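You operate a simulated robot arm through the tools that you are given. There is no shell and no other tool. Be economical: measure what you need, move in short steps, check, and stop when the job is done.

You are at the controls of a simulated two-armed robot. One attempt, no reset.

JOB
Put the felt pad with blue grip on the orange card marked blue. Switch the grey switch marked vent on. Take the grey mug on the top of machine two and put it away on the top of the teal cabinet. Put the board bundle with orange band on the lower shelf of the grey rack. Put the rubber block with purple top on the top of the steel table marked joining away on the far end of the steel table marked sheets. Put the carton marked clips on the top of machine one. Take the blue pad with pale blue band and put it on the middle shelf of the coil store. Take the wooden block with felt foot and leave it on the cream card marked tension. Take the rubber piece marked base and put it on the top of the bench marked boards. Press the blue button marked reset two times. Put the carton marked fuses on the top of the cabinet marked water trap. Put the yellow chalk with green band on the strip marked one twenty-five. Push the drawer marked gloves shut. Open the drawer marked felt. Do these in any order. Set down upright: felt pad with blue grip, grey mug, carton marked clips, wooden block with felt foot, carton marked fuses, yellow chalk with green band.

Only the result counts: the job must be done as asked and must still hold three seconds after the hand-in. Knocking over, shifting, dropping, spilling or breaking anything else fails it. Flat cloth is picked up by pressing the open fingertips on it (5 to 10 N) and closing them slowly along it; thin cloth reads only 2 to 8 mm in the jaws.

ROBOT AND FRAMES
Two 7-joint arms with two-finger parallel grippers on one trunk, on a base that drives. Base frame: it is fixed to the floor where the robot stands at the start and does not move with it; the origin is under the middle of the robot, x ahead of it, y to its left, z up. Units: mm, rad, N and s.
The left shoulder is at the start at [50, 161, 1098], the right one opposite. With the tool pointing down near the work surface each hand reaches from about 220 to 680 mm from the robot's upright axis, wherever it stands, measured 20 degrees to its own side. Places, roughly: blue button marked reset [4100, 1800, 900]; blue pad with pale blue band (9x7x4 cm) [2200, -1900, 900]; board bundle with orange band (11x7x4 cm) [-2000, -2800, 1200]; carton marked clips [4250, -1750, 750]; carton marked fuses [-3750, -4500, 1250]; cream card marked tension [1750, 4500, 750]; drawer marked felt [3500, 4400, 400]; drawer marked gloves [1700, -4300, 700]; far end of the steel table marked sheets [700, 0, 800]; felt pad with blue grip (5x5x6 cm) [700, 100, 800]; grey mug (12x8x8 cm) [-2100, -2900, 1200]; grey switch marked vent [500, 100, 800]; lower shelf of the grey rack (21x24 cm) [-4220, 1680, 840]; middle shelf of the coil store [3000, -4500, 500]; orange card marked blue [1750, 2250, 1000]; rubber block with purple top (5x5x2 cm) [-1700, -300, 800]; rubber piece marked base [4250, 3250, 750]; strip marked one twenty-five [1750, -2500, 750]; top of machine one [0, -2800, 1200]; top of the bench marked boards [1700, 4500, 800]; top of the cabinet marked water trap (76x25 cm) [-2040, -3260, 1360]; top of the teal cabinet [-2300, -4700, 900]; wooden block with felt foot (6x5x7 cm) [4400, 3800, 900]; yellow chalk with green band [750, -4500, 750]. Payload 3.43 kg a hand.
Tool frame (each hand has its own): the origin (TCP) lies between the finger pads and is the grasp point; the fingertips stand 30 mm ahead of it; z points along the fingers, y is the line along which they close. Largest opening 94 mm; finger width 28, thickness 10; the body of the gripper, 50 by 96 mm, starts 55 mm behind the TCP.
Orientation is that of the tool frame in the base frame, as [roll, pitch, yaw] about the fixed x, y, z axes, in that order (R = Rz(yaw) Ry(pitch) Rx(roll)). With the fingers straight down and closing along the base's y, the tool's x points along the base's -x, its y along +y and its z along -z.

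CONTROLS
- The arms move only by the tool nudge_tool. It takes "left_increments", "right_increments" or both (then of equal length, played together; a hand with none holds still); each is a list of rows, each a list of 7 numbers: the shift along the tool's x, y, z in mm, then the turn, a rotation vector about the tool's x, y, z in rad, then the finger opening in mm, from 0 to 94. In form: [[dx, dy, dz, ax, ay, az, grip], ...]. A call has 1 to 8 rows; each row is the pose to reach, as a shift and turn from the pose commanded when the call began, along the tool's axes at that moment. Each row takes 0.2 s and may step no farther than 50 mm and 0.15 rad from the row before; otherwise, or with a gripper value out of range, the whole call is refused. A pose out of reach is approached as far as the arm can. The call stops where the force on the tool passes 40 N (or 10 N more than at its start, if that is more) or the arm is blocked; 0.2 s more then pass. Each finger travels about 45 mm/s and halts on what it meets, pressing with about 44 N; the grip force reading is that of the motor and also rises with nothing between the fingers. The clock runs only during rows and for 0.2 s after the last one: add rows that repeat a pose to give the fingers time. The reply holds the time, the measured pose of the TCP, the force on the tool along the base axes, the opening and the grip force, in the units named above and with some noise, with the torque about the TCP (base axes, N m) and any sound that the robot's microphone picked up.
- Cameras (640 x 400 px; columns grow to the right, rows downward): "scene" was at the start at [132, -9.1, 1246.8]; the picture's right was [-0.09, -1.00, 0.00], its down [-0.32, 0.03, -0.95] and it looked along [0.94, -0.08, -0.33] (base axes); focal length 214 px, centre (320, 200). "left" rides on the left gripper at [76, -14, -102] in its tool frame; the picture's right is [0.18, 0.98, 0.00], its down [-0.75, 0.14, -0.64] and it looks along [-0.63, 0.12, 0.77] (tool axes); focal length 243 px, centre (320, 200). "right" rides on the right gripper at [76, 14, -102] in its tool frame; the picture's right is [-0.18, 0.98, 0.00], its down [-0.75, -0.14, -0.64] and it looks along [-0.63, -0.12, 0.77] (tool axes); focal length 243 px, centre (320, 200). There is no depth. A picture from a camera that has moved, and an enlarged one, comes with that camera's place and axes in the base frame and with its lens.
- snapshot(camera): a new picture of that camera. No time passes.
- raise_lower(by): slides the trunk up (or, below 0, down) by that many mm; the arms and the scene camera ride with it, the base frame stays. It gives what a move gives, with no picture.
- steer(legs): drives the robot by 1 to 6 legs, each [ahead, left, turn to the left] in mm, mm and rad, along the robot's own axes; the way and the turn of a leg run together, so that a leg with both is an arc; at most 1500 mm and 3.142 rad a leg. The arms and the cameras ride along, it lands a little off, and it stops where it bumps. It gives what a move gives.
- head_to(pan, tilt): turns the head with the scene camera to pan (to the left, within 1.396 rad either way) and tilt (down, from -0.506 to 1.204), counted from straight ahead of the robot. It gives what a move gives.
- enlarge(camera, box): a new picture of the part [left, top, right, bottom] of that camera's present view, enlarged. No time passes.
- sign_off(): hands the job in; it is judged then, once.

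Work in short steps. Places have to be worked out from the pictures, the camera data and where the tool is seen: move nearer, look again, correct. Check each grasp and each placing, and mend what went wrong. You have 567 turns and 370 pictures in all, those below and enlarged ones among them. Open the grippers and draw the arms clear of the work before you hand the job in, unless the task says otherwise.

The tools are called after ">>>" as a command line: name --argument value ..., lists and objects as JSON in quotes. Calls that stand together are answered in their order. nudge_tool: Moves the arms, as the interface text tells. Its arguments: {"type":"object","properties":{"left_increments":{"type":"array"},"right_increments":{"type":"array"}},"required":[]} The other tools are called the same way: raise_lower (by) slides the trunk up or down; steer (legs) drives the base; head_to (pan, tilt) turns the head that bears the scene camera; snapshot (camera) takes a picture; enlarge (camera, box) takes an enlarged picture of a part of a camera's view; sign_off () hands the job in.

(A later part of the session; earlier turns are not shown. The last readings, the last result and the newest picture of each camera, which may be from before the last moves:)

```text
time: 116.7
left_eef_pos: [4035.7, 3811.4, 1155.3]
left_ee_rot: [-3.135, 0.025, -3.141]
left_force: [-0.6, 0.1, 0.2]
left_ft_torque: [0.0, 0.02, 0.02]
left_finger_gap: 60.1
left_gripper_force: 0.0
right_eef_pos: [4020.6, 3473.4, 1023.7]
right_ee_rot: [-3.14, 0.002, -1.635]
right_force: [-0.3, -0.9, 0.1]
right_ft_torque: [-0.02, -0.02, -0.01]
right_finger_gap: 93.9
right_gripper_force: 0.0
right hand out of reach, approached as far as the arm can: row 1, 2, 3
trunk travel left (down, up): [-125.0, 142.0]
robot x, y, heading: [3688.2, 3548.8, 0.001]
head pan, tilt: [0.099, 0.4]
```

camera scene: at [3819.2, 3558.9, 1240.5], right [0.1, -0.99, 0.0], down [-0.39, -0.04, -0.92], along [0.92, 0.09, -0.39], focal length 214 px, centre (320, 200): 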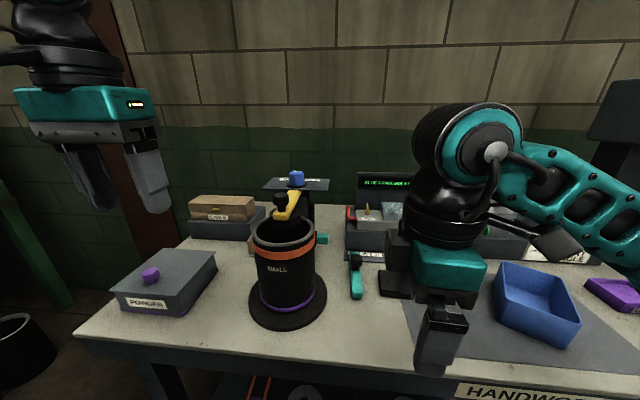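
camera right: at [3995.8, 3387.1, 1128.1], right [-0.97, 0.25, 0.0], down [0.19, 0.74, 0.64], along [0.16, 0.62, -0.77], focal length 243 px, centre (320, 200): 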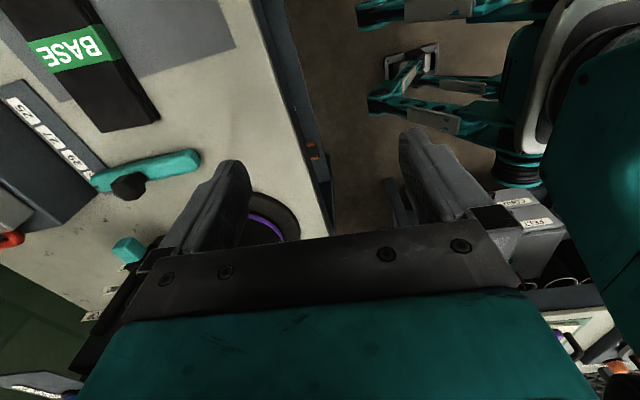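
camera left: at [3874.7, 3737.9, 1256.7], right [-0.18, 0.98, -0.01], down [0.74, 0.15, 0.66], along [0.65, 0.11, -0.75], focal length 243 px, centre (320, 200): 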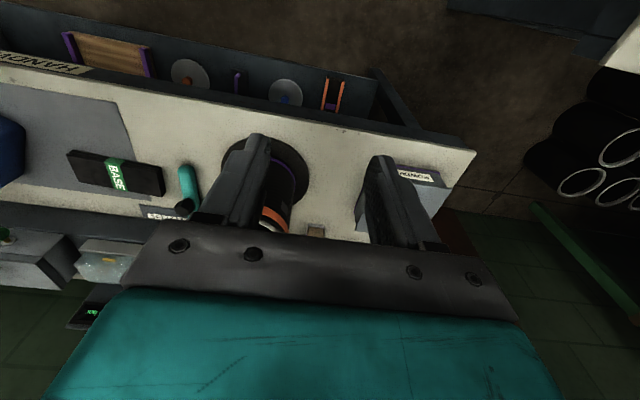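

The wrist limit blocks this direction. I rise and turn the hand the other way round (3 calls), to have the camera on the inner side.

>>> nudge_tool --right_increments '[[0, 0, -20, 0, 0, 0.14, 94], [0, 0, -40, 0, 0, 0.28, 94], [0, 0, -60, 0, 0, 0.42, 94], [0, 0, -80, 0, 0, 0.56, 94], [0, 0, -100, 0, 0, 0.7, 94], [0, 0, -120, 0, 0, 0.84, 94], [0, 0, -130, 0, 0, 0.98, 94], [0, 0, -130, 0, 0, 1.12, 94]]'

>>> nudge_tool --right_increments '[[0, 0, 0, 0, 0, 0.14, 94], [0, 0, 0, 0, 0, 0.28, 94], [0, 0, 0, 0, 0, 0.42, 94], [0, 0, 0, 0, 0, 0.56, 94], [0, 0, 0, 0, 0, 0.7, 94], [0, 0, 0, 0, 0, 0.84, 94], [0, 0, 0, 0, 0, 0.98, 94], [0, 0, 0, 0, 0, 1.12, 94]]'

>>> nudge_tool --right_increments '[[0, 0, 0, 0, 0, 0.14, 94], [0, 0, 0, 0, 0, 0.28, 94], [0, 0, 0, 0, 0, 0.42, 94], [0, 0, 0, 0, 0, 0.56, 94], [0, 0, 0, 0, 0, 0.7, 94], [0, 0, 0, 0, 0, 0.84, 94], [0, 0, 0, 0, 0, 0.9, 94]]'

```text
time: 118.5
left_eef_pos: [4034.6, 3811.3, 1156.3]
left_ee_rot: [-3.137, 0.024, -3.139]
left_force: [0.1, 0.5, -0.5]
left_ft_torque: [0.0, -0.01, -0.01]
left_finger_gap: 60.2
left_gripper_force: 0.0
right_eef_pos: [4018.8, 3476.4, 1150.6]
right_ee_rot: [-3.141, 0.001, -2.753]
right_force: [0.3, 0.5, 0.0]
right_ft_torque: [0.01, 0.01, -0.03]
right_finger_gap: 94.2
right_gripper_force: 0.1
trunk travel left (down, up): [-125.0, 142.0]
robot x, y, heading: [3687.8, 3549.9, 0.002]
head pan, tilt: [0.099, 0.4]
```

```text
time: 120.3
left_eef_pos: [4034.4, 3812.5, 1155.6]
left_ee_rot: [-3.137, 0.024, -3.139]
left_force: [-0.6, 0.4, 0.3]
left_ft_torque: [0.0, 0.01, -0.05]
left_finger_gap: 59.9
left_gripper_force: 0.0
right_eef_pos: [4018.7, 3475.5, 1150.8]
right_ee_rot: [3.138, 0.0, 2.409]
right_force: [-0.5, -0.2, 0.0]
right_ft_torque: [0.03, -0.02, -0.03]
right_finger_gap: 93.9
right_gripper_force: 0.0
trunk travel left (down, up): [-125.0, 142.0]
robot x, y, heading: [3692.4, 3552.6, -0.001]
head pan, tilt: [0.099, 0.4]
```

```text
time: 121.9
left_eef_pos: [4035.2, 3812.3, 1155.2]
left_ee_rot: [-3.136, 0.024, -3.14]
left_force: [0.7, 0.4, 0.4]
left_ft_torque: [0.02, 0.04, 0.01]
left_finger_gap: 60.0
left_gripper_force: 0.0
right_eef_pos: [4018.5, 3475.8, 1151.0]
right_ee_rot: [3.14, 0.0, 1.508]
right_force: [0.3, -0.4, -0.1]
right_ft_torque: [0.01, -0.01, 0.02]
right_finger_gap: 94.0
right_gripper_force: 0.0
trunk travel left (down, up): [-125.0, 142.0]
robot x, y, heading: [3688.2, 3547.8, -0.005]
head pan, tilt: [0.099, 0.4]
```

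That direction works (yaw 1.51, jaws along x as needed). I move over BASE.

>>> nudge_tool --right_increments '[[-12, 30, 25, 0, 0, 0, 94], [-24, 60, 50, 0, 0, 0, 94], [-36, 90, 75, 0, 0, 0, 94], [-48, 120, 100, 0, 0, 0, 94], [-60, 150, 125, 0, 0, 0, 94], [-72, 182, 150, 0, 0, 0, 94], [-84, 213, 175, 0, 0, 0, 94], [-96, 243, 200, 0, 0, 0, 94]]'

>>> snapshot --camera "right"

>>> enlarge --camera "scene" --box '[340, 200, 580, 350]'

```text
time: 123.7
left_eef_pos: [4034.6, 3812.1, 1154.1]
left_ee_rot: [-3.137, 0.024, -3.139]
left_force: [0.4, 0.6, -0.7]
left_ft_torque: [0.0, -0.01, 0.01]
left_finger_gap: 60.1
left_gripper_force: 0.1
right_eef_pos: [4254.4, 3364.4, 950.4]
right_ee_rot: [3.141, 0.0, 1.511]
right_force: [0.2, -0.4, 0.5]
right_ft_torque: [0.0, -0.03, 0.0]
right_finger_gap: 94.2
right_gripper_force: 0.1
trunk travel left (down, up): [-125.0, 142.0]
robot x, y, heading: [3685.1, 3549.9, -0.002]
head pan, tilt: [0.099, 0.4]
```

```text
307 pictures are left
camera right: at [4272.6, 3440.0, 1053.8], right [0.97, -0.24, 0.0], down [-0.19, -0.74, 0.64], along [-0.15, -0.62, -0.77], focal length 243 px, centre (320, 200)
```

right: 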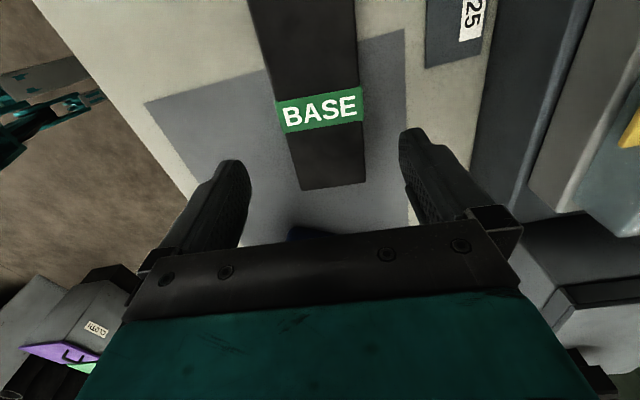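

```text
2.67 times, centred on (460, 275) of scene
camera zoom: at [3819.7, 3559.0, 1240.4], right [0.1, -0.99, 0.0], down [-0.39, -0.04, -0.92], along [0.92, 0.09, -0.39], focal length 572 px, centre (-53, 0)
```

zoom: 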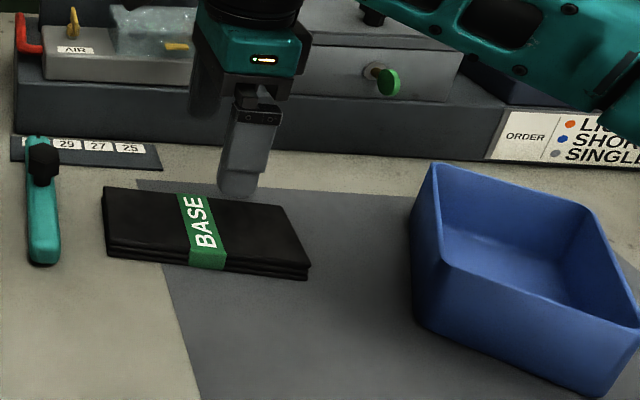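

BASE's band centre is directly under the TCP. I descend to TCP z≈842 (tips ≈812).

>>> nudge_tool --right_increments '[[0, 0, 40, 0, 0, 0, 94], [0, 0, 80, 0, 0, 0, 94], [0, 0, 95, 0, 0, 0, 94], [0, 0, 103, 0, 0, 0, 94], [0, 0, 109, 0, 0, 0, 94]]'

>>> snapshot --camera "right"

>>> enlarge --camera "scene" --box '[340, 200, 580, 350]'

```text
time: 125.1
left_eef_pos: [4033.3, 3812.4, 1154.7]
left_ee_rot: [-3.138, 0.029, -3.141]
left_force: [-0.5, -0.3, -0.1]
left_ft_torque: [0.03, 0.0, -0.02]
left_finger_gap: 60.1
left_gripper_force: 0.1
right_eef_pos: [4256.7, 3363.8, 850.4]
right_ee_rot: [3.132, -0.004, 1.511]
right_force: [-11.1, -1.9, 15.9]
right_ft_torque: [-0.2, 1.17, -0.03]
right_finger_gap: 94.3
right_gripper_force: 0.1
trunk travel left (down, up): [-125.0, 142.0]
robot x, y, heading: [3688.7, 3549.4, -0.005]
head pan, tilt: [0.099, 0.4]
stopped in row 5 (right hand): the force on the tool passed its limit at 42 N (the readings are from after the stop); the commanded pose is now the measured one
```

```text
305 pictures are left
camera right: at [4273.1, 3439.4, 954.7], right [0.97, -0.24, 0.01], down [-0.19, -0.75, 0.64], along [-0.15, -0.62, -0.77], focal length 243 px, centre (320, 200)
```

right: 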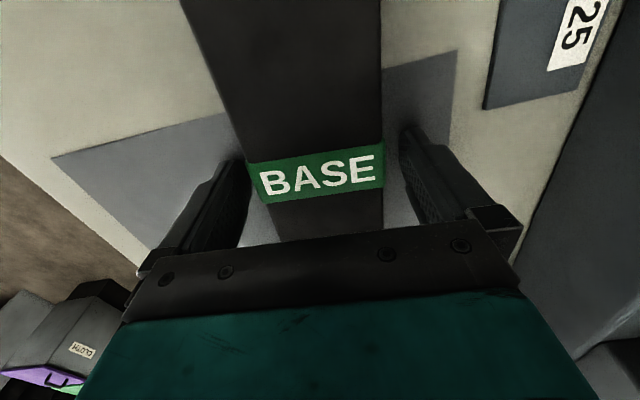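

```text
2.67 times, centred on (460, 275) of scene
camera zoom: at [3817.1, 3559.1, 1240.6], right [0.1, -1.0, 0.0], down [-0.39, -0.04, -0.92], along [0.92, 0.09, -0.39], focal length 572 px, centre (-53, 0)
```

zoom: 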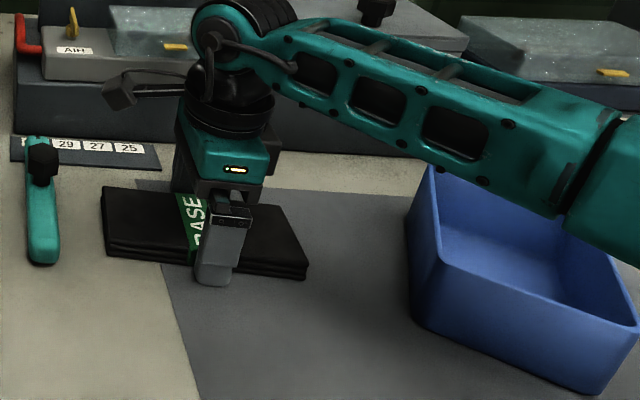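

The near finger may be riding BASE's near edge. I lift 12 mm, shift 5 mm toward -x, and descend again.

>>> nudge_tool --right_increments '[[0, 0, -12, 0, 0, 0, 94], [0, -5, -12, 0, 0, 0, 94], [0, -5, -4, 0, 0, 0, 94], [0, -5, 0, 0, 0, 0, 94], [0, -5, 3, 0, 0, 0, 94], [0, -5, 6, 0, 0, 0, 94]]'

>>> enlarge --camera "right" --box '[200, 100, 440, 250]'

```text
time: 126.5
left_eef_pos: [4033.6, 3812.6, 1154.8]
left_ee_rot: [-3.137, 0.027, -3.141]
left_force: [-0.1, 0.5, 0.2]
left_ft_torque: [-0.01, 0.0, 0.01]
left_finger_gap: 60.0
left_gripper_force: 0.1
right_eef_pos: [4254.7, 3364.5, 849.6]
right_ee_rot: [3.128, -0.005, 1.509]
right_force: [-11.2, -1.9, 15.1]
right_ft_torque: [-0.22, 1.17, -0.03]
right_finger_gap: 94.1
right_gripper_force: 0.0
trunk travel left (down, up): [-125.0, 142.0]
robot x, y, heading: [3685.9, 3550.5, -0.004]
head pan, tilt: [0.099, 0.4]
stopped in row 6 (right hand): the force on the tool passed its limit at 44 N (the readings are from after the stop); the commanded pose is now the measured one
```

```text
2.67 times, centred on (320, 175) of right
camera zoom: at [4269.5, 3438.4, 955.3], right [0.97, -0.24, 0.01], down [-0.2, -0.75, 0.64], along [-0.14, -0.62, -0.77], focal length 647 px, centre (320, 267)
```

zoom: 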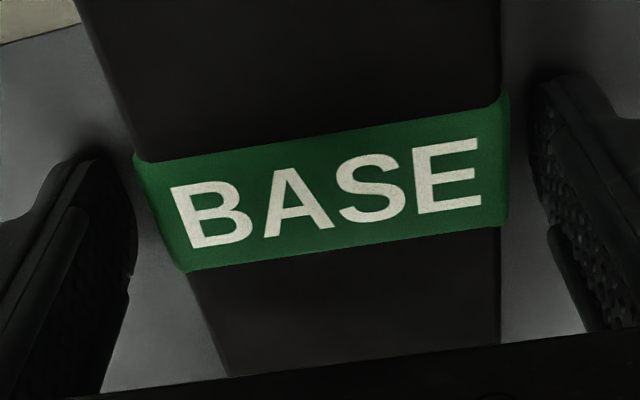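

Both fingers straddle BASE with tips at the table. I raise 2 mm and close slowly.

>>> nudge_tool --right_increments '[[0, 0, -3, 0, 0, 0, 94], [0, 0, -3, 0, 0, 0, 84], [0, 0, -3, 0, 0, 0, 74], [0, 0, -3, 0, 0, 0, 64], [0, 0, -3, 0, 0, 0, 54], [0, 0, -3, 0, 0, 0, 50], [0, 0, -3, 0, 0, 0, 50], [0, 0, -3, 0, 0, 0, 50]]'

>>> nudge_tool --right_increments '[[0, 0, -20, 0, 0, 0, 50], [0, 0, -50, 0, 0, 0, 50], [0, 0, -90, 0, 0, 0, 50]]'

>>> enlarge --camera "scene" --box '[340, 180, 580, 330]'

```text
time: 128.3
left_eef_pos: [4034.7, 3811.6, 1154.4]
left_ee_rot: [-3.138, 0.027, 3.141]
left_force: [-0.5, -0.7, -0.2]
left_ft_torque: [0.0, 0.02, -0.02]
left_finger_gap: 60.0
left_gripper_force: 0.0
right_eef_pos: [4254.7, 3363.2, 850.7]
right_ee_rot: [3.127, -0.004, 1.51]
right_force: [-1.0, 1.8, 2.1]
right_ft_torque: [0.03, 0.23, -0.25]
right_finger_gap: 74.3
right_gripper_force: 44.2
trunk travel left (down, up): [-125.0, 142.0]
robot x, y, heading: [3686.4, 3550.5, 0.005]
head pan, tilt: [0.099, 0.4]
```

```text
time: 129.1
left_eef_pos: [4034.4, 3811.5, 1154.3]
left_ee_rot: [-3.135, 0.023, -3.141]
left_force: [0.9, 0.2, -0.7]
left_ft_torque: [0.02, 0.03, -0.04]
left_finger_gap: 60.3
left_gripper_force: 0.1
right_eef_pos: [4252.2, 3363.7, 939.7]
right_ee_rot: [3.126, -0.006, 1.511]
right_force: [-0.3, -0.5, -2.8]
right_ft_torque: [0.0, 0.02, 0.03]
right_finger_gap: 74.4
right_gripper_force: 43.8
trunk travel left (down, up): [-125.0, 142.0]
robot x, y, heading: [3687.1, 3547.5, 0.0]
head pan, tilt: [0.099, 0.4]
```

```text
2.67 times, centred on (460, 255) of scene
camera zoom: at [3819.2, 3558.8, 1240.4], right [0.1, -1.0, 0.0], down [-0.39, -0.04, -0.92], along [0.92, 0.09, -0.39], focal length 572 px, centre (-53, 53)
```

zoom: 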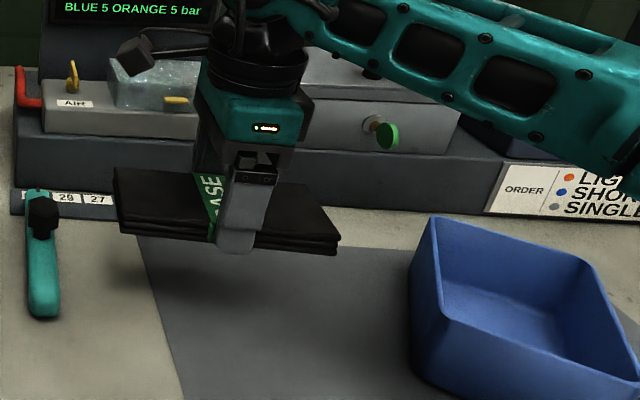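

BASE is held. I retract the right hand up and back to the carry pose.

>>> nudge_tool --right_increments '[[0, 0, -45, 0, 0, 0, 50], [8, -25, -85, 0, 0, 0, 50], [20, -60, -115, 0, 0, 0, 50], [34, -97, -145, 0, 0, 0, 50], [48, -134, -170, 0, 0, 0, 50], [62, -172, -190, 0, 0, 0, 50], [76, -210, -205, 0, 0, 0, 50], [88, -240, -210, 0, 0, 0, 50]]'

>>> snapshot --camera "scene"

>>> snapshot --camera "left"

```text
time: 130.9
left_eef_pos: [4035.1, 3811.5, 1154.4]
left_ee_rot: [-3.138, 0.024, -3.141]
left_force: [0.0, -0.2, -0.1]
left_ft_torque: [0.0, -0.02, 0.03]
left_finger_gap: 60.1
left_gripper_force: 0.0
right_eef_pos: [4015.9, 3462.7, 1149.2]
right_ee_rot: [3.127, -0.004, 1.51]
right_force: [0.4, 0.2, -3.1]
right_ft_torque: [-0.02, 0.01, 0.0]
right_finger_gap: 74.6
right_gripper_force: 43.8
trunk travel left (down, up): [-125.0, 142.0]
robot x, y, heading: [3686.4, 3546.8, 0.0]
head pan, tilt: [0.099, 0.4]
```

```text
301 pictures are left
camera scene: at [3819.2, 3558.9, 1240.4], right [0.1, -1.0, 0.0], down [-0.39, -0.04, -0.92], along [0.92, 0.09, -0.39], focal length 214 px, centre (320, 200)
```

scene: 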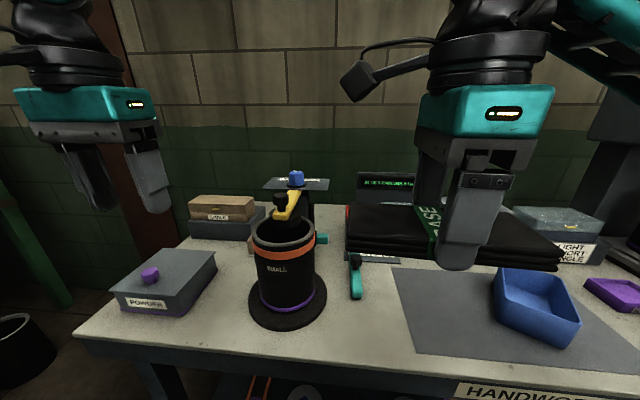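

```text
300 pictures are left
camera left: at [3956.5, 3797.9, 1256.7], right [-0.18, 0.98, -0.01], down [0.74, 0.15, 0.66], along [0.65, 0.11, -0.75], focal length 243 px, centre (320, 200)
```

left: 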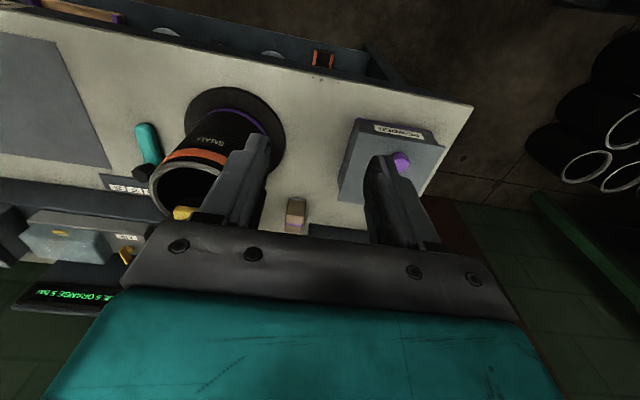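

>>> enlarge --camera "left" --box '[180, 130, 420, 280]'

>>> enlarge --camera "scene" --box '[180, 160, 340, 260]'

```text
2.67 times, centred on (300, 205) of left
camera zoom: at [3956.5, 3797.9, 1256.7], right [-0.18, 0.98, -0.01], down [0.74, 0.15, 0.66], along [0.65, 0.11, -0.75], focal length 647 px, centre (373, 187)
```

zoom: 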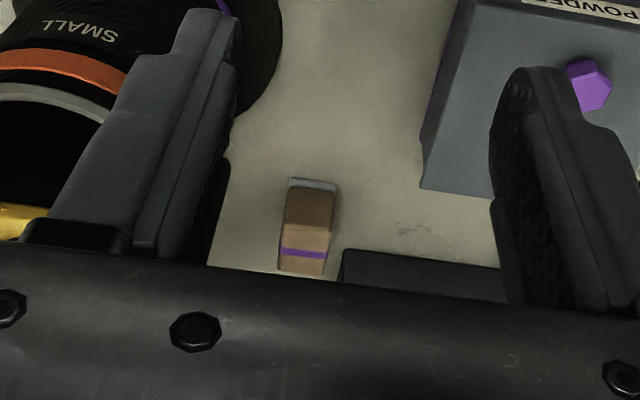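

```text
4.00 times, centred on (260, 210) of scene
camera zoom: at [3819.2, 3558.9, 1240.4], right [0.1, -1.0, 0.0], down [-0.39, -0.04, -0.92], along [0.92, 0.09, -0.39], focal length 858 px, centre (560, 160)
```

zoom: 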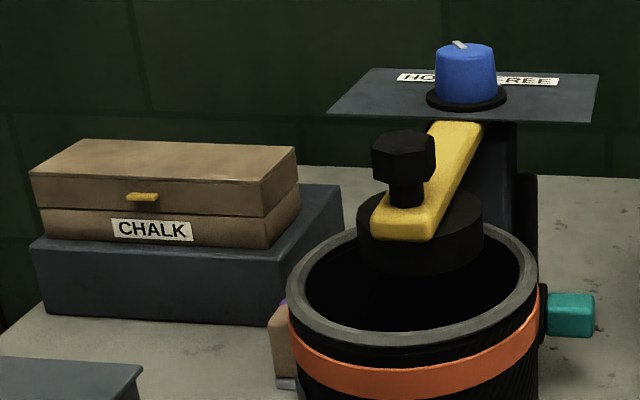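

The block with felt foot is about [4367,3812], close beside the tower's plate. I drive left and turn the robot right by 0.35 so the left arm reaches it from the free side.

>>> steer --legs '[[0, 265, 0], [0, 0, -0.35]]'

>>> nudge_tool --left_increments '[[0, 0, 0, 0, 0, -0.12, 80], [0, 0, 0, 0, 0, -0.24, 80], [0, 0, 0, 0, 0, -0.35, 80]]'

>>> snapshot --camera "left"

>>> snapshot --camera "scene"

```text
time: 134.9
left_eef_pos: [4103.1, 3943.0, 1154.6]
left_ee_rot: [-3.136, 0.024, 2.789]
left_force: [-0.1, -0.2, 0.5]
left_ft_torque: [0.03, -0.01, 0.01]
left_finger_gap: 60.3
left_gripper_force: 0.1
right_eef_pos: [3966.6, 3622.7, 1148.9]
right_ee_rot: [3.128, -0.006, 1.157]
right_force: [0.0, -0.5, -3.4]
right_ft_torque: [0.0, 0.0, 0.01]
right_finger_gap: 74.3
right_gripper_force: 43.9
trunk travel left (down, up): [-125.0, 142.0]
robot x, y, heading: [3687.4, 3815.7, -0.355]
head pan, tilt: [0.099, 0.4]
```

```text
time: 135.7
left_eef_pos: [4105.5, 3943.6, 1154.7]
left_ee_rot: [-3.128, 0.024, -3.141]
left_force: [0.1, 0.1, 0.1]
left_ft_torque: [-0.03, -0.01, -0.03]
left_finger_gap: 80.0
left_gripper_force: 0.0
right_eef_pos: [3966.7, 3621.5, 1149.8]
right_ee_rot: [3.13, -0.005, 1.158]
right_force: [0.0, 0.3, -2.4]
right_ft_torque: [-0.01, -0.01, 0.01]
right_finger_gap: 74.6
right_gripper_force: 44.0
trunk travel left (down, up): [-125.0, 142.0]
robot x, y, heading: [3688.4, 3818.9, -0.35]
head pan, tilt: [0.099, 0.4]
```

```text
297 pictures are left
camera left: at [4026.1, 3930.2, 1257.1], right [-0.18, 0.98, -0.02], down [0.74, 0.15, 0.66], along [0.65, 0.11, -0.75], focal length 243 px, centre (320, 200)
```

left: 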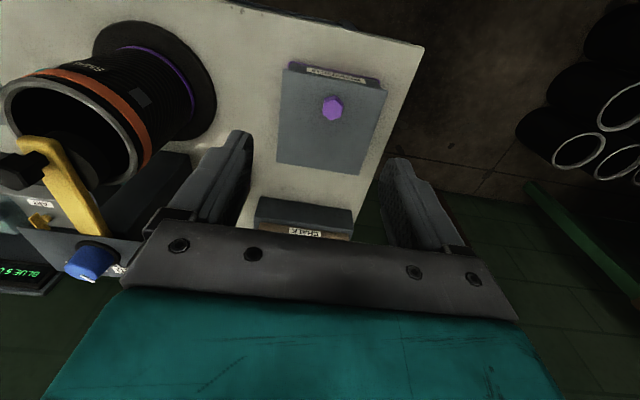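

```text
296 pictures are left
camera scene: at [3814.6, 3780.1, 1240.4], right [-0.25, -0.97, 0.0], down [-0.38, 0.1, -0.92], along [0.89, -0.23, -0.39], focal length 214 px, centre (320, 200)
```

scene: 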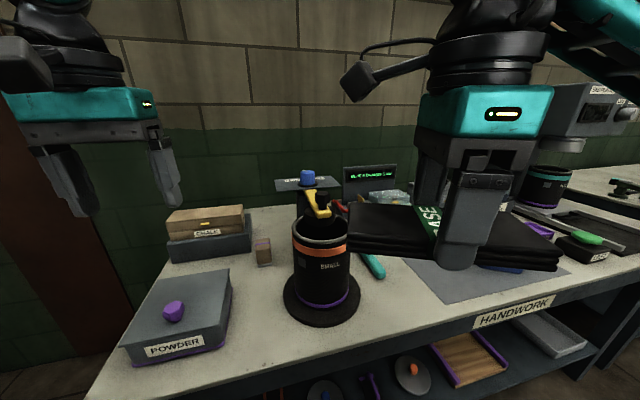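

The block is now visible; centre about [4370,3814]. I drive 35 mm closer and bring the left hand above it.

>>> steer --legs '[[35, 0, 0]]'

>>> nudge_tool --left_increments '[[-36, -15, 15, 0, 0, 0, 80], [-72, -32, 30, 0, 0, 0, 80], [-108, -48, 45, 0, 0, 0, 80], [-144, -66, 60, 0, 0, 0, 80], [-180, -84, 75, 0, 0, 0, 80], [-210, -102, 90, 0, 0, 0, 80], [-230, -115, 105, 0, 0, 0, 80]]'

>>> snapshot --camera "left"

>>> snapshot --camera "scene"

```text
time: 136.6
left_eef_pos: [4139.0, 3931.3, 1154.3]
left_ee_rot: [-3.127, 0.021, 3.14]
left_force: [0.8, -0.2, -0.4]
left_ft_torque: [0.03, 0.04, 0.0]
left_finger_gap: 79.7
left_gripper_force: 0.0
right_eef_pos: [4000.0, 3610.7, 1149.5]
right_ee_rot: [3.128, -0.005, 1.156]
right_force: [0.2, -0.1, -3.5]
right_ft_torque: [-0.01, -0.01, 0.0]
right_finger_gap: 74.4
right_gripper_force: 44.5
trunk travel left (down, up): [-125.0, 142.0]
robot x, y, heading: [3722.2, 3805.7, -0.352]
head pan, tilt: [0.099, 0.4]
```

```text
time: 138.2
left_eef_pos: [4336.6, 3846.2, 1049.0]
left_ee_rot: [-3.127, 0.022, -3.141]
left_force: [0.5, 0.5, 0.0]
left_ft_torque: [-0.03, 0.0, -0.02]
left_finger_gap: 79.8
left_gripper_force: 0.2
left hand out of reach, approached as far as the arm can: row 6, 7
right_eef_pos: [3998.8, 3609.2, 1149.9]
right_ee_rot: [3.127, -0.005, 1.159]
right_force: [0.5, -0.2, -3.4]
right_ft_torque: [0.0, 0.01, 0.0]
right_finger_gap: 74.0
right_gripper_force: 43.9
trunk travel left (down, up): [-125.0, 142.0]
robot x, y, heading: [3721.8, 3807.6, -0.347]
head pan, tilt: [0.099, 0.4]
```

```text
295 pictures are left
camera left: at [4258.1, 3833.6, 1151.5], right [-0.18, 0.98, -0.02], down [0.74, 0.15, 0.66], along [0.65, 0.11, -0.75], focal length 243 px, centre (320, 200)
```

left: 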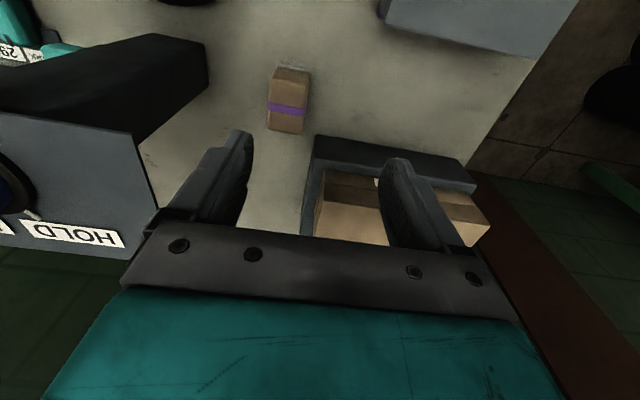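

```text
294 pictures are left
camera scene: at [3847.9, 3768.2, 1240.3], right [-0.25, -0.97, 0.0], down [-0.38, 0.1, -0.92], along [0.89, -0.23, -0.39], focal length 214 px, centre (320, 200)
```

scene: 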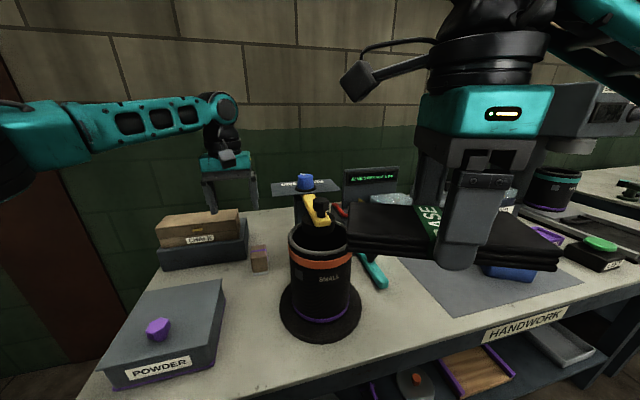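

The arm reaches further when lower. I descend here to z≈925 (free space in front of the chalk stand), then move over.

>>> nudge_tool --left_increments '[[0, 0, 40, 0, 0, 0, 80], [0, 0, 80, 0, 0, 0, 80], [0, 0, 120, 0, 0, 0, 80], [-10, -12, 120, 0, 0, 0, 80], [-22, -24, 120, 0, 0, 0, 80], [-33, -35, 120, 0, 0, 0, 80]]'

>>> snapshot --camera "left"

>>> enlarge --camera "scene" --box '[170, 160, 330, 260]'

```text
time: 139.6
left_eef_pos: [4332.9, 3849.2, 938.9]
left_ee_rot: [-3.128, 0.023, 3.139]
left_force: [0.5, -0.9, -0.4]
left_ft_torque: [0.02, 0.0, -0.02]
left_finger_gap: 80.1
left_gripper_force: 0.1
left hand out of reach, approached as far as the arm can: row 3, 4, 5, 6
right_eef_pos: [3998.6, 3610.7, 1148.6]
right_ee_rot: [3.127, -0.007, 1.159]
right_force: [-0.4, 0.4, -2.8]
right_ft_torque: [0.03, -0.01, 0.03]
right_finger_gap: 74.3
right_gripper_force: 44.2
trunk travel left (down, up): [-125.0, 142.0]
robot x, y, heading: [3721.4, 3804.8, -0.353]
head pan, tilt: [0.099, 0.4]
```

```text
293 pictures are left
camera left: at [4254.9, 3836.8, 1040.3], right [-0.18, 0.98, -0.02], down [0.74, 0.15, 0.66], along [0.65, 0.11, -0.75], focal length 243 px, centre (320, 200)
```

left: 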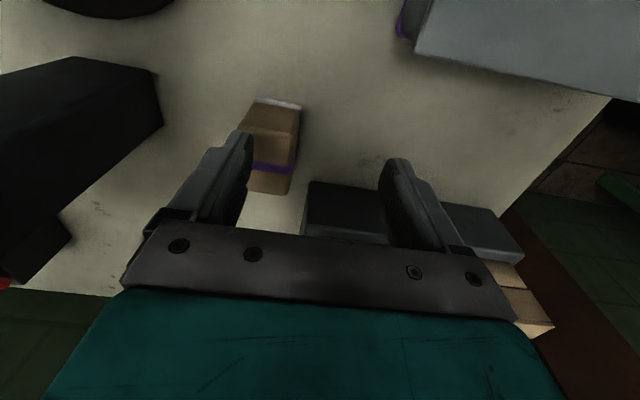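

```text
4.00 times, centred on (250, 210) of scene
camera zoom: at [3847.4, 3768.2, 1240.4], right [-0.25, -0.97, 0.0], down [-0.38, 0.1, -0.92], along [0.89, -0.23, -0.39], focal length 858 px, centre (600, 160)
```

zoom: 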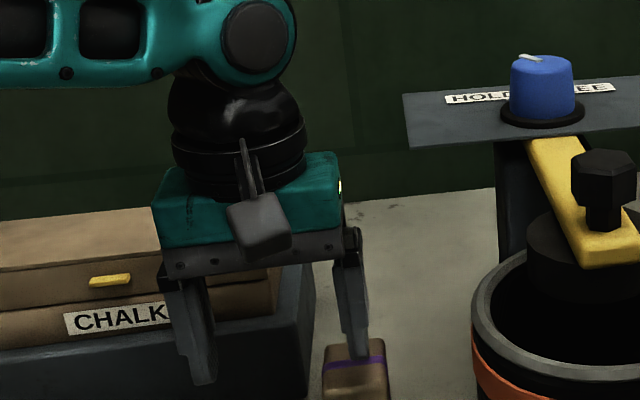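

Reach limit is about 615 mm from the axis. I lift 60 mm and try to drive 40 mm closer.

>>> nudge_tool --left_increments '[[0, 0, -40, 0, 0, 0, 80], [0, 5, -80, 0, 0, 0, 80]]'

>>> steer --legs '[[45, 0, 0]]'

```text
time: 140.2
left_eef_pos: [4332.2, 3856.7, 1016.1]
left_ee_rot: [-3.127, 0.022, 3.141]
left_force: [-0.5, 0.1, -0.4]
left_ft_torque: [-0.02, 0.01, 0.01]
left_finger_gap: 80.3
left_gripper_force: 0.1
right_eef_pos: [3999.4, 3610.6, 1149.0]
right_ee_rot: [3.126, -0.006, 1.157]
right_force: [0.0, 0.1, -3.0]
right_ft_torque: [-0.04, -0.01, -0.01]
right_finger_gap: 74.6
right_gripper_force: 43.6
trunk travel left (down, up): [-125.0, 142.0]
robot x, y, heading: [3719.8, 3805.4, -0.358]
head pan, tilt: [0.099, 0.4]
```

```text
time: 141.1
left_eef_pos: [4374.4, 3840.9, 1015.4]
left_ee_rot: [-3.128, 0.021, 3.141]
left_force: [-0.3, 0.1, -1.1]
left_ft_torque: [-0.02, 0.01, -0.01]
left_finger_gap: 79.9
left_gripper_force: 0.1
right_eef_pos: [4041.3, 3595.1, 1148.9]
right_ee_rot: [3.127, -0.006, 1.159]
right_force: [1.0, 0.2, -3.2]
right_ft_torque: [0.0, -0.01, 0.03]
right_finger_gap: 74.5
right_gripper_force: 43.6
trunk travel left (down, up): [-125.0, 142.0]
robot x, y, heading: [3760.7, 3790.6, -0.354]
head pan, tilt: [0.099, 0.4]
```

The base moved fine. I bring the hand to [4370,3812,930].

>>> nudge_tool --left_increments '[[2, -10, 30, 0, 0, 0, 80], [4, -20, 60, 0, 0, 0, 80], [4, -29, 85, 0, 0, 0, 80]]'

>>> snapshot --camera "left"

>>> enlarge --camera "scene" --box '[170, 160, 330, 260]'

```text
time: 141.9
left_eef_pos: [4362.1, 3824.1, 935.1]
left_ee_rot: [-3.127, 0.024, 3.141]
left_force: [0.3, 0.1, -0.5]
left_ft_torque: [0.0, 0.03, 0.02]
left_finger_gap: 79.9
left_gripper_force: 0.0
left hand out of reach, approached as far as the arm can: row 2, 3
right_eef_pos: [4040.5, 3594.5, 1149.3]
right_ee_rot: [3.128, -0.006, 1.159]
right_force: [0.0, 0.0, -3.3]
right_ft_torque: [-0.01, 0.0, -0.02]
right_finger_gap: 74.6
right_gripper_force: 44.1
trunk travel left (down, up): [-125.0, 142.0]
robot x, y, heading: [3761.8, 3793.0, -0.355]
head pan, tilt: [0.099, 0.4]
```

```text
291 pictures are left
camera left: at [4284.4, 3811.4, 1037.5], right [-0.18, 0.98, -0.02], down [0.74, 0.15, 0.66], along [0.65, 0.11, -0.75], focal length 243 px, centre (320, 200)
```

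left: 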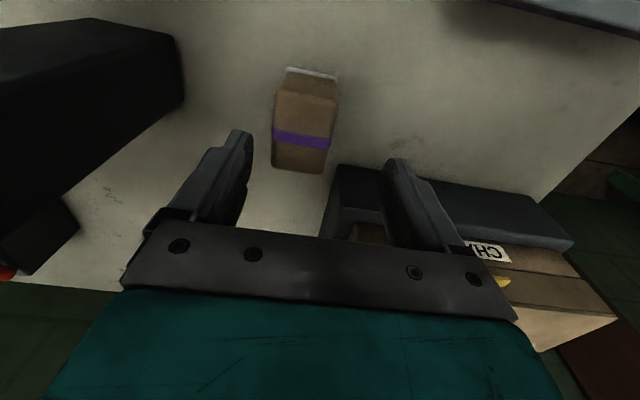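

```text
4.00 times, centred on (250, 210) of scene
camera zoom: at [3889.0, 3753.0, 1240.4], right [-0.25, -0.97, 0.0], down [-0.38, 0.1, -0.92], along [0.89, -0.23, -0.39], focal length 858 px, centre (600, 160)
```

zoom: 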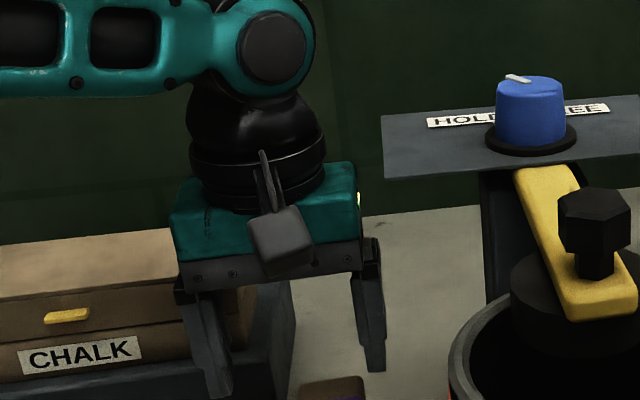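

Block centre refined to [4364,3814]; the hand is at [4362,3824]. I nudge the base 9 mm to the right and then descend.

>>> steer --legs '[[4, -10, 0]]'

>>> nudge_tool --left_increments '[[0, 0, 20, 0, 0, 0, 80]]'

>>> snapshot --camera "left"

```text
time: 142.7
left_eef_pos: [4363.2, 3813.6, 937.1]
left_ee_rot: [-3.128, 0.023, 3.14]
left_force: [0.1, -0.1, 0.0]
left_ft_torque: [-0.02, 0.02, 0.0]
left_finger_gap: 80.0
left_gripper_force: 0.1
right_eef_pos: [4040.3, 3583.8, 1150.3]
right_ee_rot: [3.127, -0.005, 1.158]
right_force: [0.2, 0.2, -2.1]
right_ft_torque: [0.01, 0.02, 0.02]
right_finger_gap: 74.5
right_gripper_force: 44.0
trunk travel left (down, up): [-125.0, 142.0]
robot x, y, heading: [3759.8, 3780.1, -0.349]
head pan, tilt: [0.099, 0.4]
```

```text
time: 143.1
left_eef_pos: [4360.6, 3816.3, 917.0]
left_ee_rot: [-3.126, 0.024, 3.138]
left_force: [-0.9, 0.1, -0.4]
left_ft_torque: [-0.01, -0.01, 0.03]
left_finger_gap: 80.0
left_gripper_force: 0.0
left hand out of reach, approached as far as the arm can: row 1
right_eef_pos: [4040.2, 3586.4, 1148.6]
right_ee_rot: [3.128, -0.006, 1.16]
right_force: [-0.4, -0.6, -2.8]
right_ft_torque: [0.0, 0.01, 0.02]
right_finger_gap: 74.3
right_gripper_force: 43.8
trunk travel left (down, up): [-125.0, 142.0]
robot x, y, heading: [3761.5, 3779.9, -0.354]
head pan, tilt: [0.099, 0.4]
```

```text
289 pictures are left
camera left: at [4282.3, 3804.9, 1018.8], right [-0.18, 0.98, -0.02], down [0.74, 0.15, 0.66], along [0.65, 0.1, -0.75], focal length 243 px, centre (320, 200)
```

left: 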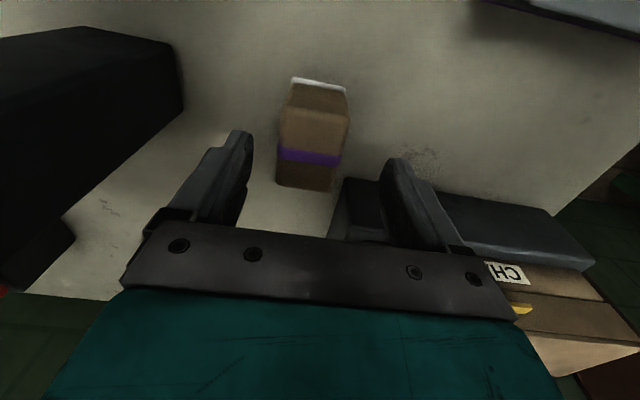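

The block is well between the fingers. I continue down to TCP z≈872.

>>> nudge_tool --left_increments '[[0, 0, 15, 0, 0, 0, 80], [0, 0, 30, 0, 0, 0, 80], [0, 0, 45, 0, 0, 0, 80]]'

>>> snapshot --camera "left"

```text
time: 143.9
left_eef_pos: [4350.9, 3827.6, 878.2]
left_ee_rot: [-3.124, 0.025, 3.139]
left_force: [-0.2, -1.0, -0.6]
left_ft_torque: [0.01, -0.01, 0.02]
left_finger_gap: 80.2
left_gripper_force: 0.1
left hand out of reach, approached as far as the arm can: row 1, 2, 3
right_eef_pos: [4040.2, 3585.0, 1150.0]
right_ee_rot: [3.125, -0.005, 1.159]
right_force: [-0.3, -0.9, -3.9]
right_ft_torque: [0.01, 0.03, -0.02]
right_finger_gap: 74.5
right_gripper_force: 43.9
trunk travel left (down, up): [-125.0, 142.0]
robot x, y, heading: [3764.7, 3779.0, -0.354]
head pan, tilt: [0.099, 0.4]
```

```text
288 pictures are left
camera left: at [4272.4, 3815.5, 980.3], right [-0.18, 0.98, -0.02], down [0.74, 0.15, 0.66], along [0.65, 0.1, -0.75], focal length 243 px, centre (320, 200)
```

left: 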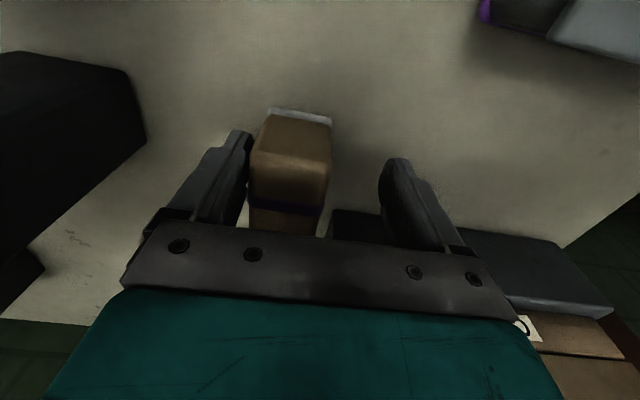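

The hand drifted by (-13,+13); I correct with the base: 17 ahead, 8 right.

>>> steer --legs '[[17, -8, 0]]'

>>> snapshot --camera "left"

```text
time: 144.6
left_eef_pos: [4363.1, 3815.1, 879.1]
left_ee_rot: [-3.126, 0.023, 3.14]
left_force: [-0.1, 0.1, -1.1]
left_ft_torque: [0.02, -0.03, 0.02]
left_finger_gap: 80.0
left_gripper_force: 0.0
right_eef_pos: [4053.3, 3569.7, 1147.8]
right_ee_rot: [3.128, -0.005, 1.157]
right_force: [0.5, 0.2, -2.8]
right_ft_torque: [0.03, 0.01, -0.01]
right_finger_gap: 74.3
right_gripper_force: 44.4
trunk travel left (down, up): [-125.0, 142.0]
robot x, y, heading: [3776.9, 3768.2, -0.351]
head pan, tilt: [0.099, 0.4]
```

```text
287 pictures are left
camera left: at [4285.7, 3801.9, 980.1], right [-0.18, 0.98, -0.02], down [0.74, 0.15, 0.66], along [0.65, 0.11, -0.75], focal length 243 px, centre (320, 200)
```

left: 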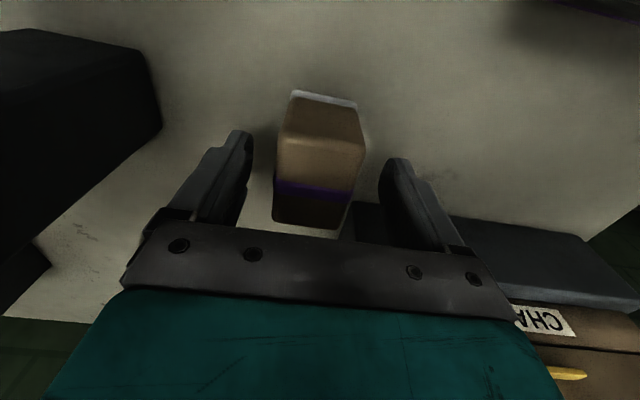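

Centred. I close on the block.

>>> nudge_tool --left_increments '[[0, 0, 0, 0, 0, 0, 60], [0, 0, 0, 0, 0, 0, 40], [0, 0, 0, 0, 0, 0, 30], [0, 0, 0, 0, 0, 0, 30], [0, 0, 0, 0, 0, 0, 30]]'

>>> nudge_tool --left_increments '[[0, 0, -15, 0, 0, 0, 30], [0, 0, -40, 0, 0, 0, 30], [0, 0, -75, 0, 0, 0, 30], [0, 0, -115, 0, 0, 0, 30]]'

>>> snapshot --camera "scene"

```text
time: 145.8
left_eef_pos: [4363.3, 3815.1, 878.5]
left_ee_rot: [-3.125, 0.023, 3.14]
left_force: [0.2, -0.4, 0.5]
left_ft_torque: [0.0, -0.01, -0.02]
left_finger_gap: 45.5
left_gripper_force: 43.8
right_eef_pos: [4053.5, 3571.2, 1149.7]
right_ee_rot: [3.126, -0.005, 1.16]
right_force: [0.0, 0.1, -2.5]
right_ft_torque: [-0.01, 0.01, 0.0]
right_finger_gap: 74.3
right_gripper_force: 43.9
trunk travel left (down, up): [-125.0, 142.0]
robot x, y, heading: [3777.3, 3764.7, -0.355]
head pan, tilt: [0.099, 0.4]
```

```text
time: 146.8
left_eef_pos: [4359.4, 3817.2, 993.7]
left_ee_rot: [-3.125, 0.025, 3.14]
left_force: [0.4, -0.3, -1.7]
left_ft_torque: [-0.01, 0.0, -0.02]
left_finger_gap: 45.7
left_gripper_force: 43.8
right_eef_pos: [4052.9, 3571.2, 1148.7]
right_ee_rot: [3.125, -0.005, 1.158]
right_force: [-1.4, -0.8, -2.7]
right_ft_torque: [0.01, -0.04, 0.01]
right_finger_gap: 74.6
right_gripper_force: 43.9
trunk travel left (down, up): [-125.0, 142.0]
robot x, y, heading: [3774.7, 3764.5, -0.354]
head pan, tilt: [0.099, 0.4]
```

```text
286 pictures are left
camera scene: at [3901.8, 3729.0, 1240.4], right [-0.25, -0.97, 0.0], down [-0.38, 0.1, -0.92], along [0.89, -0.23, -0.39], focal length 214 px, centre (320, 200)
```

scene: 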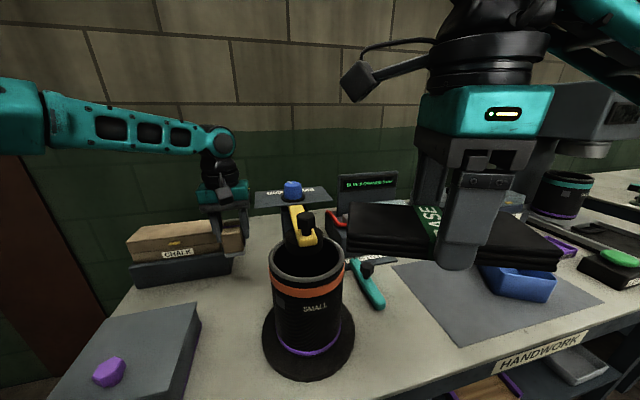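

Block held (46 mm). I retract the left hand outward and up, then back away from the table.

>>> nudge_tool --left_increments '[[0, 5, -35, 0, 0, 0, 30], [25, 20, -60, 0, 0, 0, 30], [60, 38, -80, 0, 0, 0, 30], [97, 56, -95, 0, 0, 0, 30], [135, 74, -110, 0, 0, 0, 30], [172, 92, -125, 0, 0, 0, 30], [210, 110, -140, 0, 0, 0, 30]]'

>>> steer --legs '[[-450, 0, 0]]'

>>> head_to --pan 1.2 --tilt 0.4

>>> snapshot --camera "scene"

```text
time: 148.4
left_eef_pos: [4146.6, 3929.4, 1125.1]
left_ee_rot: [-3.127, 0.024, 3.14]
left_force: [-0.2, 0.0, -0.9]
left_ft_torque: [0.02, 0.03, -0.02]
left_finger_gap: 45.5
left_gripper_force: 44.0
right_eef_pos: [4053.8, 3572.1, 1149.6]
right_ee_rot: [3.126, -0.005, 1.16]
right_force: [0.2, 0.2, -1.5]
right_ft_torque: [-0.04, -0.02, -0.01]
right_finger_gap: 74.4
right_gripper_force: 43.6
trunk travel left (down, up): [-125.0, 142.0]
robot x, y, heading: [3775.1, 3765.1, -0.35]
head pan, tilt: [0.099, 0.4]
```

```text
time: 151.3
left_eef_pos: [3727.0, 4042.2, 1124.1]
left_ee_rot: [-3.127, 0.021, 3.13]
left_force: [0.8, 0.5, -1.2]
left_ft_torque: [0.0, -0.01, -0.02]
left_finger_gap: 45.5
left_gripper_force: 44.7
right_eef_pos: [3629.4, 3686.6, 1149.0]
right_ee_rot: [3.129, -0.004, 1.15]
right_force: [0.3, -0.8, -3.8]
right_ft_torque: [0.0, 0.01, -0.02]
right_finger_gap: 74.5
right_gripper_force: 44.0
trunk travel left (down, up): [-125.0, 142.0]
robot x, y, heading: [3351.7, 3883.9, -0.365]
head pan, tilt: [0.099, 0.4]
stopped in leg 1: the robot was blocked; the commanded pose is now the measured one
```

```text
time: 152.7
left_eef_pos: [3726.5, 4041.9, 1123.9]
left_ee_rot: [-3.126, 0.022, 3.132]
left_force: [-0.1, 0.3, -0.4]
left_ft_torque: [0.04, 0.02, -0.02]
left_finger_gap: 45.4
left_gripper_force: 44.7
right_eef_pos: [3629.0, 3688.1, 1149.2]
right_ee_rot: [3.126, -0.006, 1.15]
right_force: [0.4, 0.3, -3.2]
right_ft_torque: [-0.03, -0.01, -0.02]
right_finger_gap: 74.3
right_gripper_force: 43.9
trunk travel left (down, up): [-125.0, 142.0]
robot x, y, heading: [3352.8, 3885.6, -0.359]
head pan, tilt: [1.201, 0.4]
```

```text
285 pictures are left
camera scene: at [3451.7, 3938.0, 1240.4], right [0.74, -0.67, 0.0], down [-0.26, -0.29, -0.92], along [0.62, 0.69, -0.39], focal length 214 px, centre (320, 200)
```

scene: 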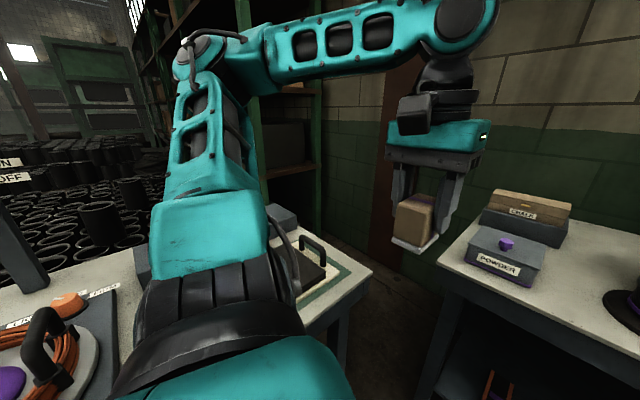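

The base touched the bench behind. I move away toward -y, turn to face +y, and drive sideways towards the BOARDS bench.

>>> steer --legs '[[143, -374, 0], [0, 0, 1.93], [0, 1350, 0]]'

>>> head_to --pan 0.1 --tilt 0.4

>>> snapshot --camera "scene"

```text
time: 172.7
left_eef_pos: [1729.9, 3835.1, 1125.5]
left_ee_rot: [-3.125, 0.023, -1.248]
left_force: [0.2, 0.6, -1.2]
left_ft_torque: [0.05, 0.01, 0.01]
left_finger_gap: 45.4
left_gripper_force: 44.6
right_eef_pos: [2098.3, 3858.4, 1149.0]
right_ee_rot: [3.124, -0.007, 3.053]
right_force: [-0.4, -0.6, -2.3]
right_ft_torque: [0.02, -0.03, -0.01]
right_finger_gap: 74.6
right_gripper_force: 43.8
trunk travel left (down, up): [-125.0, 142.0]
robot x, y, heading: [1999.9, 3532.5, 1.544]
head pan, tilt: [1.201, 0.4]
```

```text
time: 174.0
left_eef_pos: [1730.8, 3835.7, 1124.4]
left_ee_rot: [-3.127, 0.023, -1.249]
left_force: [0.0, 0.0, -0.1]
left_ft_torque: [0.0, -0.02, -0.03]
left_finger_gap: 45.4
left_gripper_force: 43.9
right_eef_pos: [2098.4, 3858.6, 1149.3]
right_ee_rot: [3.126, -0.006, 3.052]
right_force: [0.9, -0.4, -2.6]
right_ft_torque: [0.0, -0.03, 0.02]
right_finger_gap: 74.3
right_gripper_force: 43.3
trunk travel left (down, up): [-125.0, 142.0]
robot x, y, heading: [1999.4, 3533.5, 1.542]
head pan, tilt: [0.099, 0.4]
```

```text
284 pictures are left
camera scene: at [1995.2, 3665.0, 1240.4], right [1.0, 0.07, 0.0], down [0.03, -0.39, -0.92], along [-0.07, 0.92, -0.39], focal length 214 px, centre (320, 200)
```

scene: 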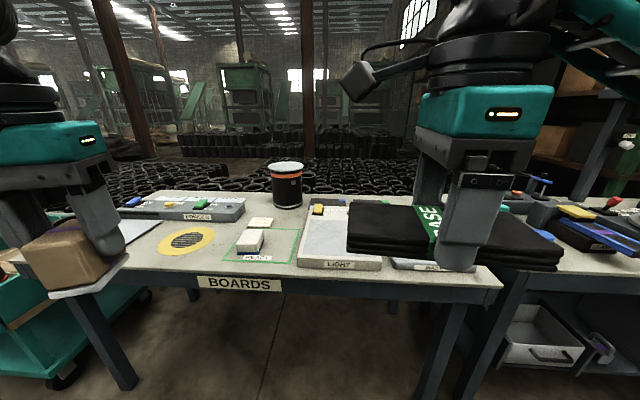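

>>> enlarge --camera "scene" --box '[110, 170, 350, 320]'

>>> enlarge --camera "scene" --box '[220, 200, 316, 260]'

>>> snapshot --camera "left"

```text
2.67 times, centred on (230, 245) of scene
camera zoom: at [1995.2, 3665.0, 1240.4], right [1.0, 0.07, 0.0], down [0.03, -0.39, -0.92], along [-0.07, 0.92, -0.39], focal length 572 px, centre (560, 80)
```

zoom: 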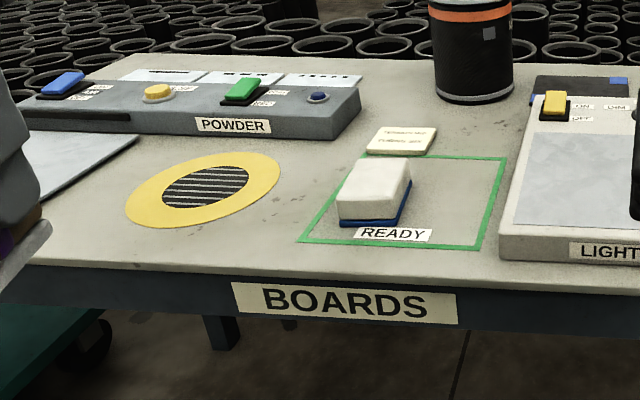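

```text
6.67 times, centred on (268, 230) of scene
camera zoom: at [1995.2, 3665.0, 1240.4], right [1.0, 0.07, 0.0], down [0.03, -0.39, -0.92], along [-0.07, 0.92, -0.39], focal length 1430 px, centre (667, 0)
```

zoom: 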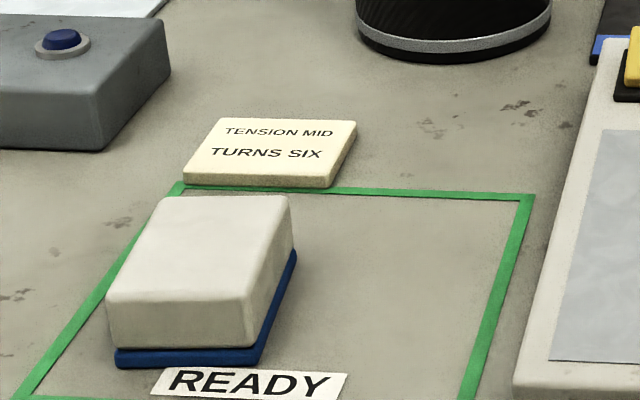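

```text
281 pictures are left
camera left: at [1767.0, 3764.2, 1226.7], right [-0.87, -0.49, -0.02], down [-0.38, 0.65, 0.66], along [-0.31, 0.58, -0.75], focal length 243 px, centre (320, 200)
```

left: 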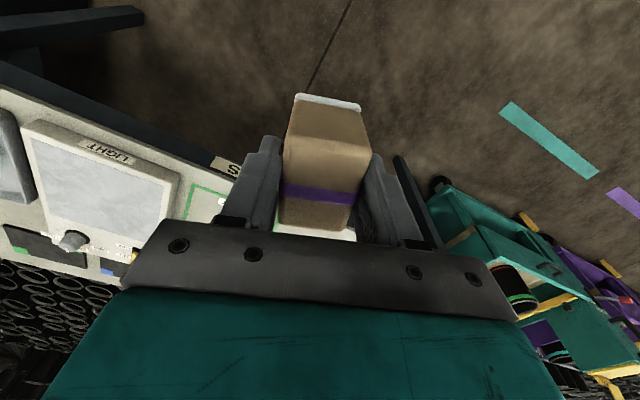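

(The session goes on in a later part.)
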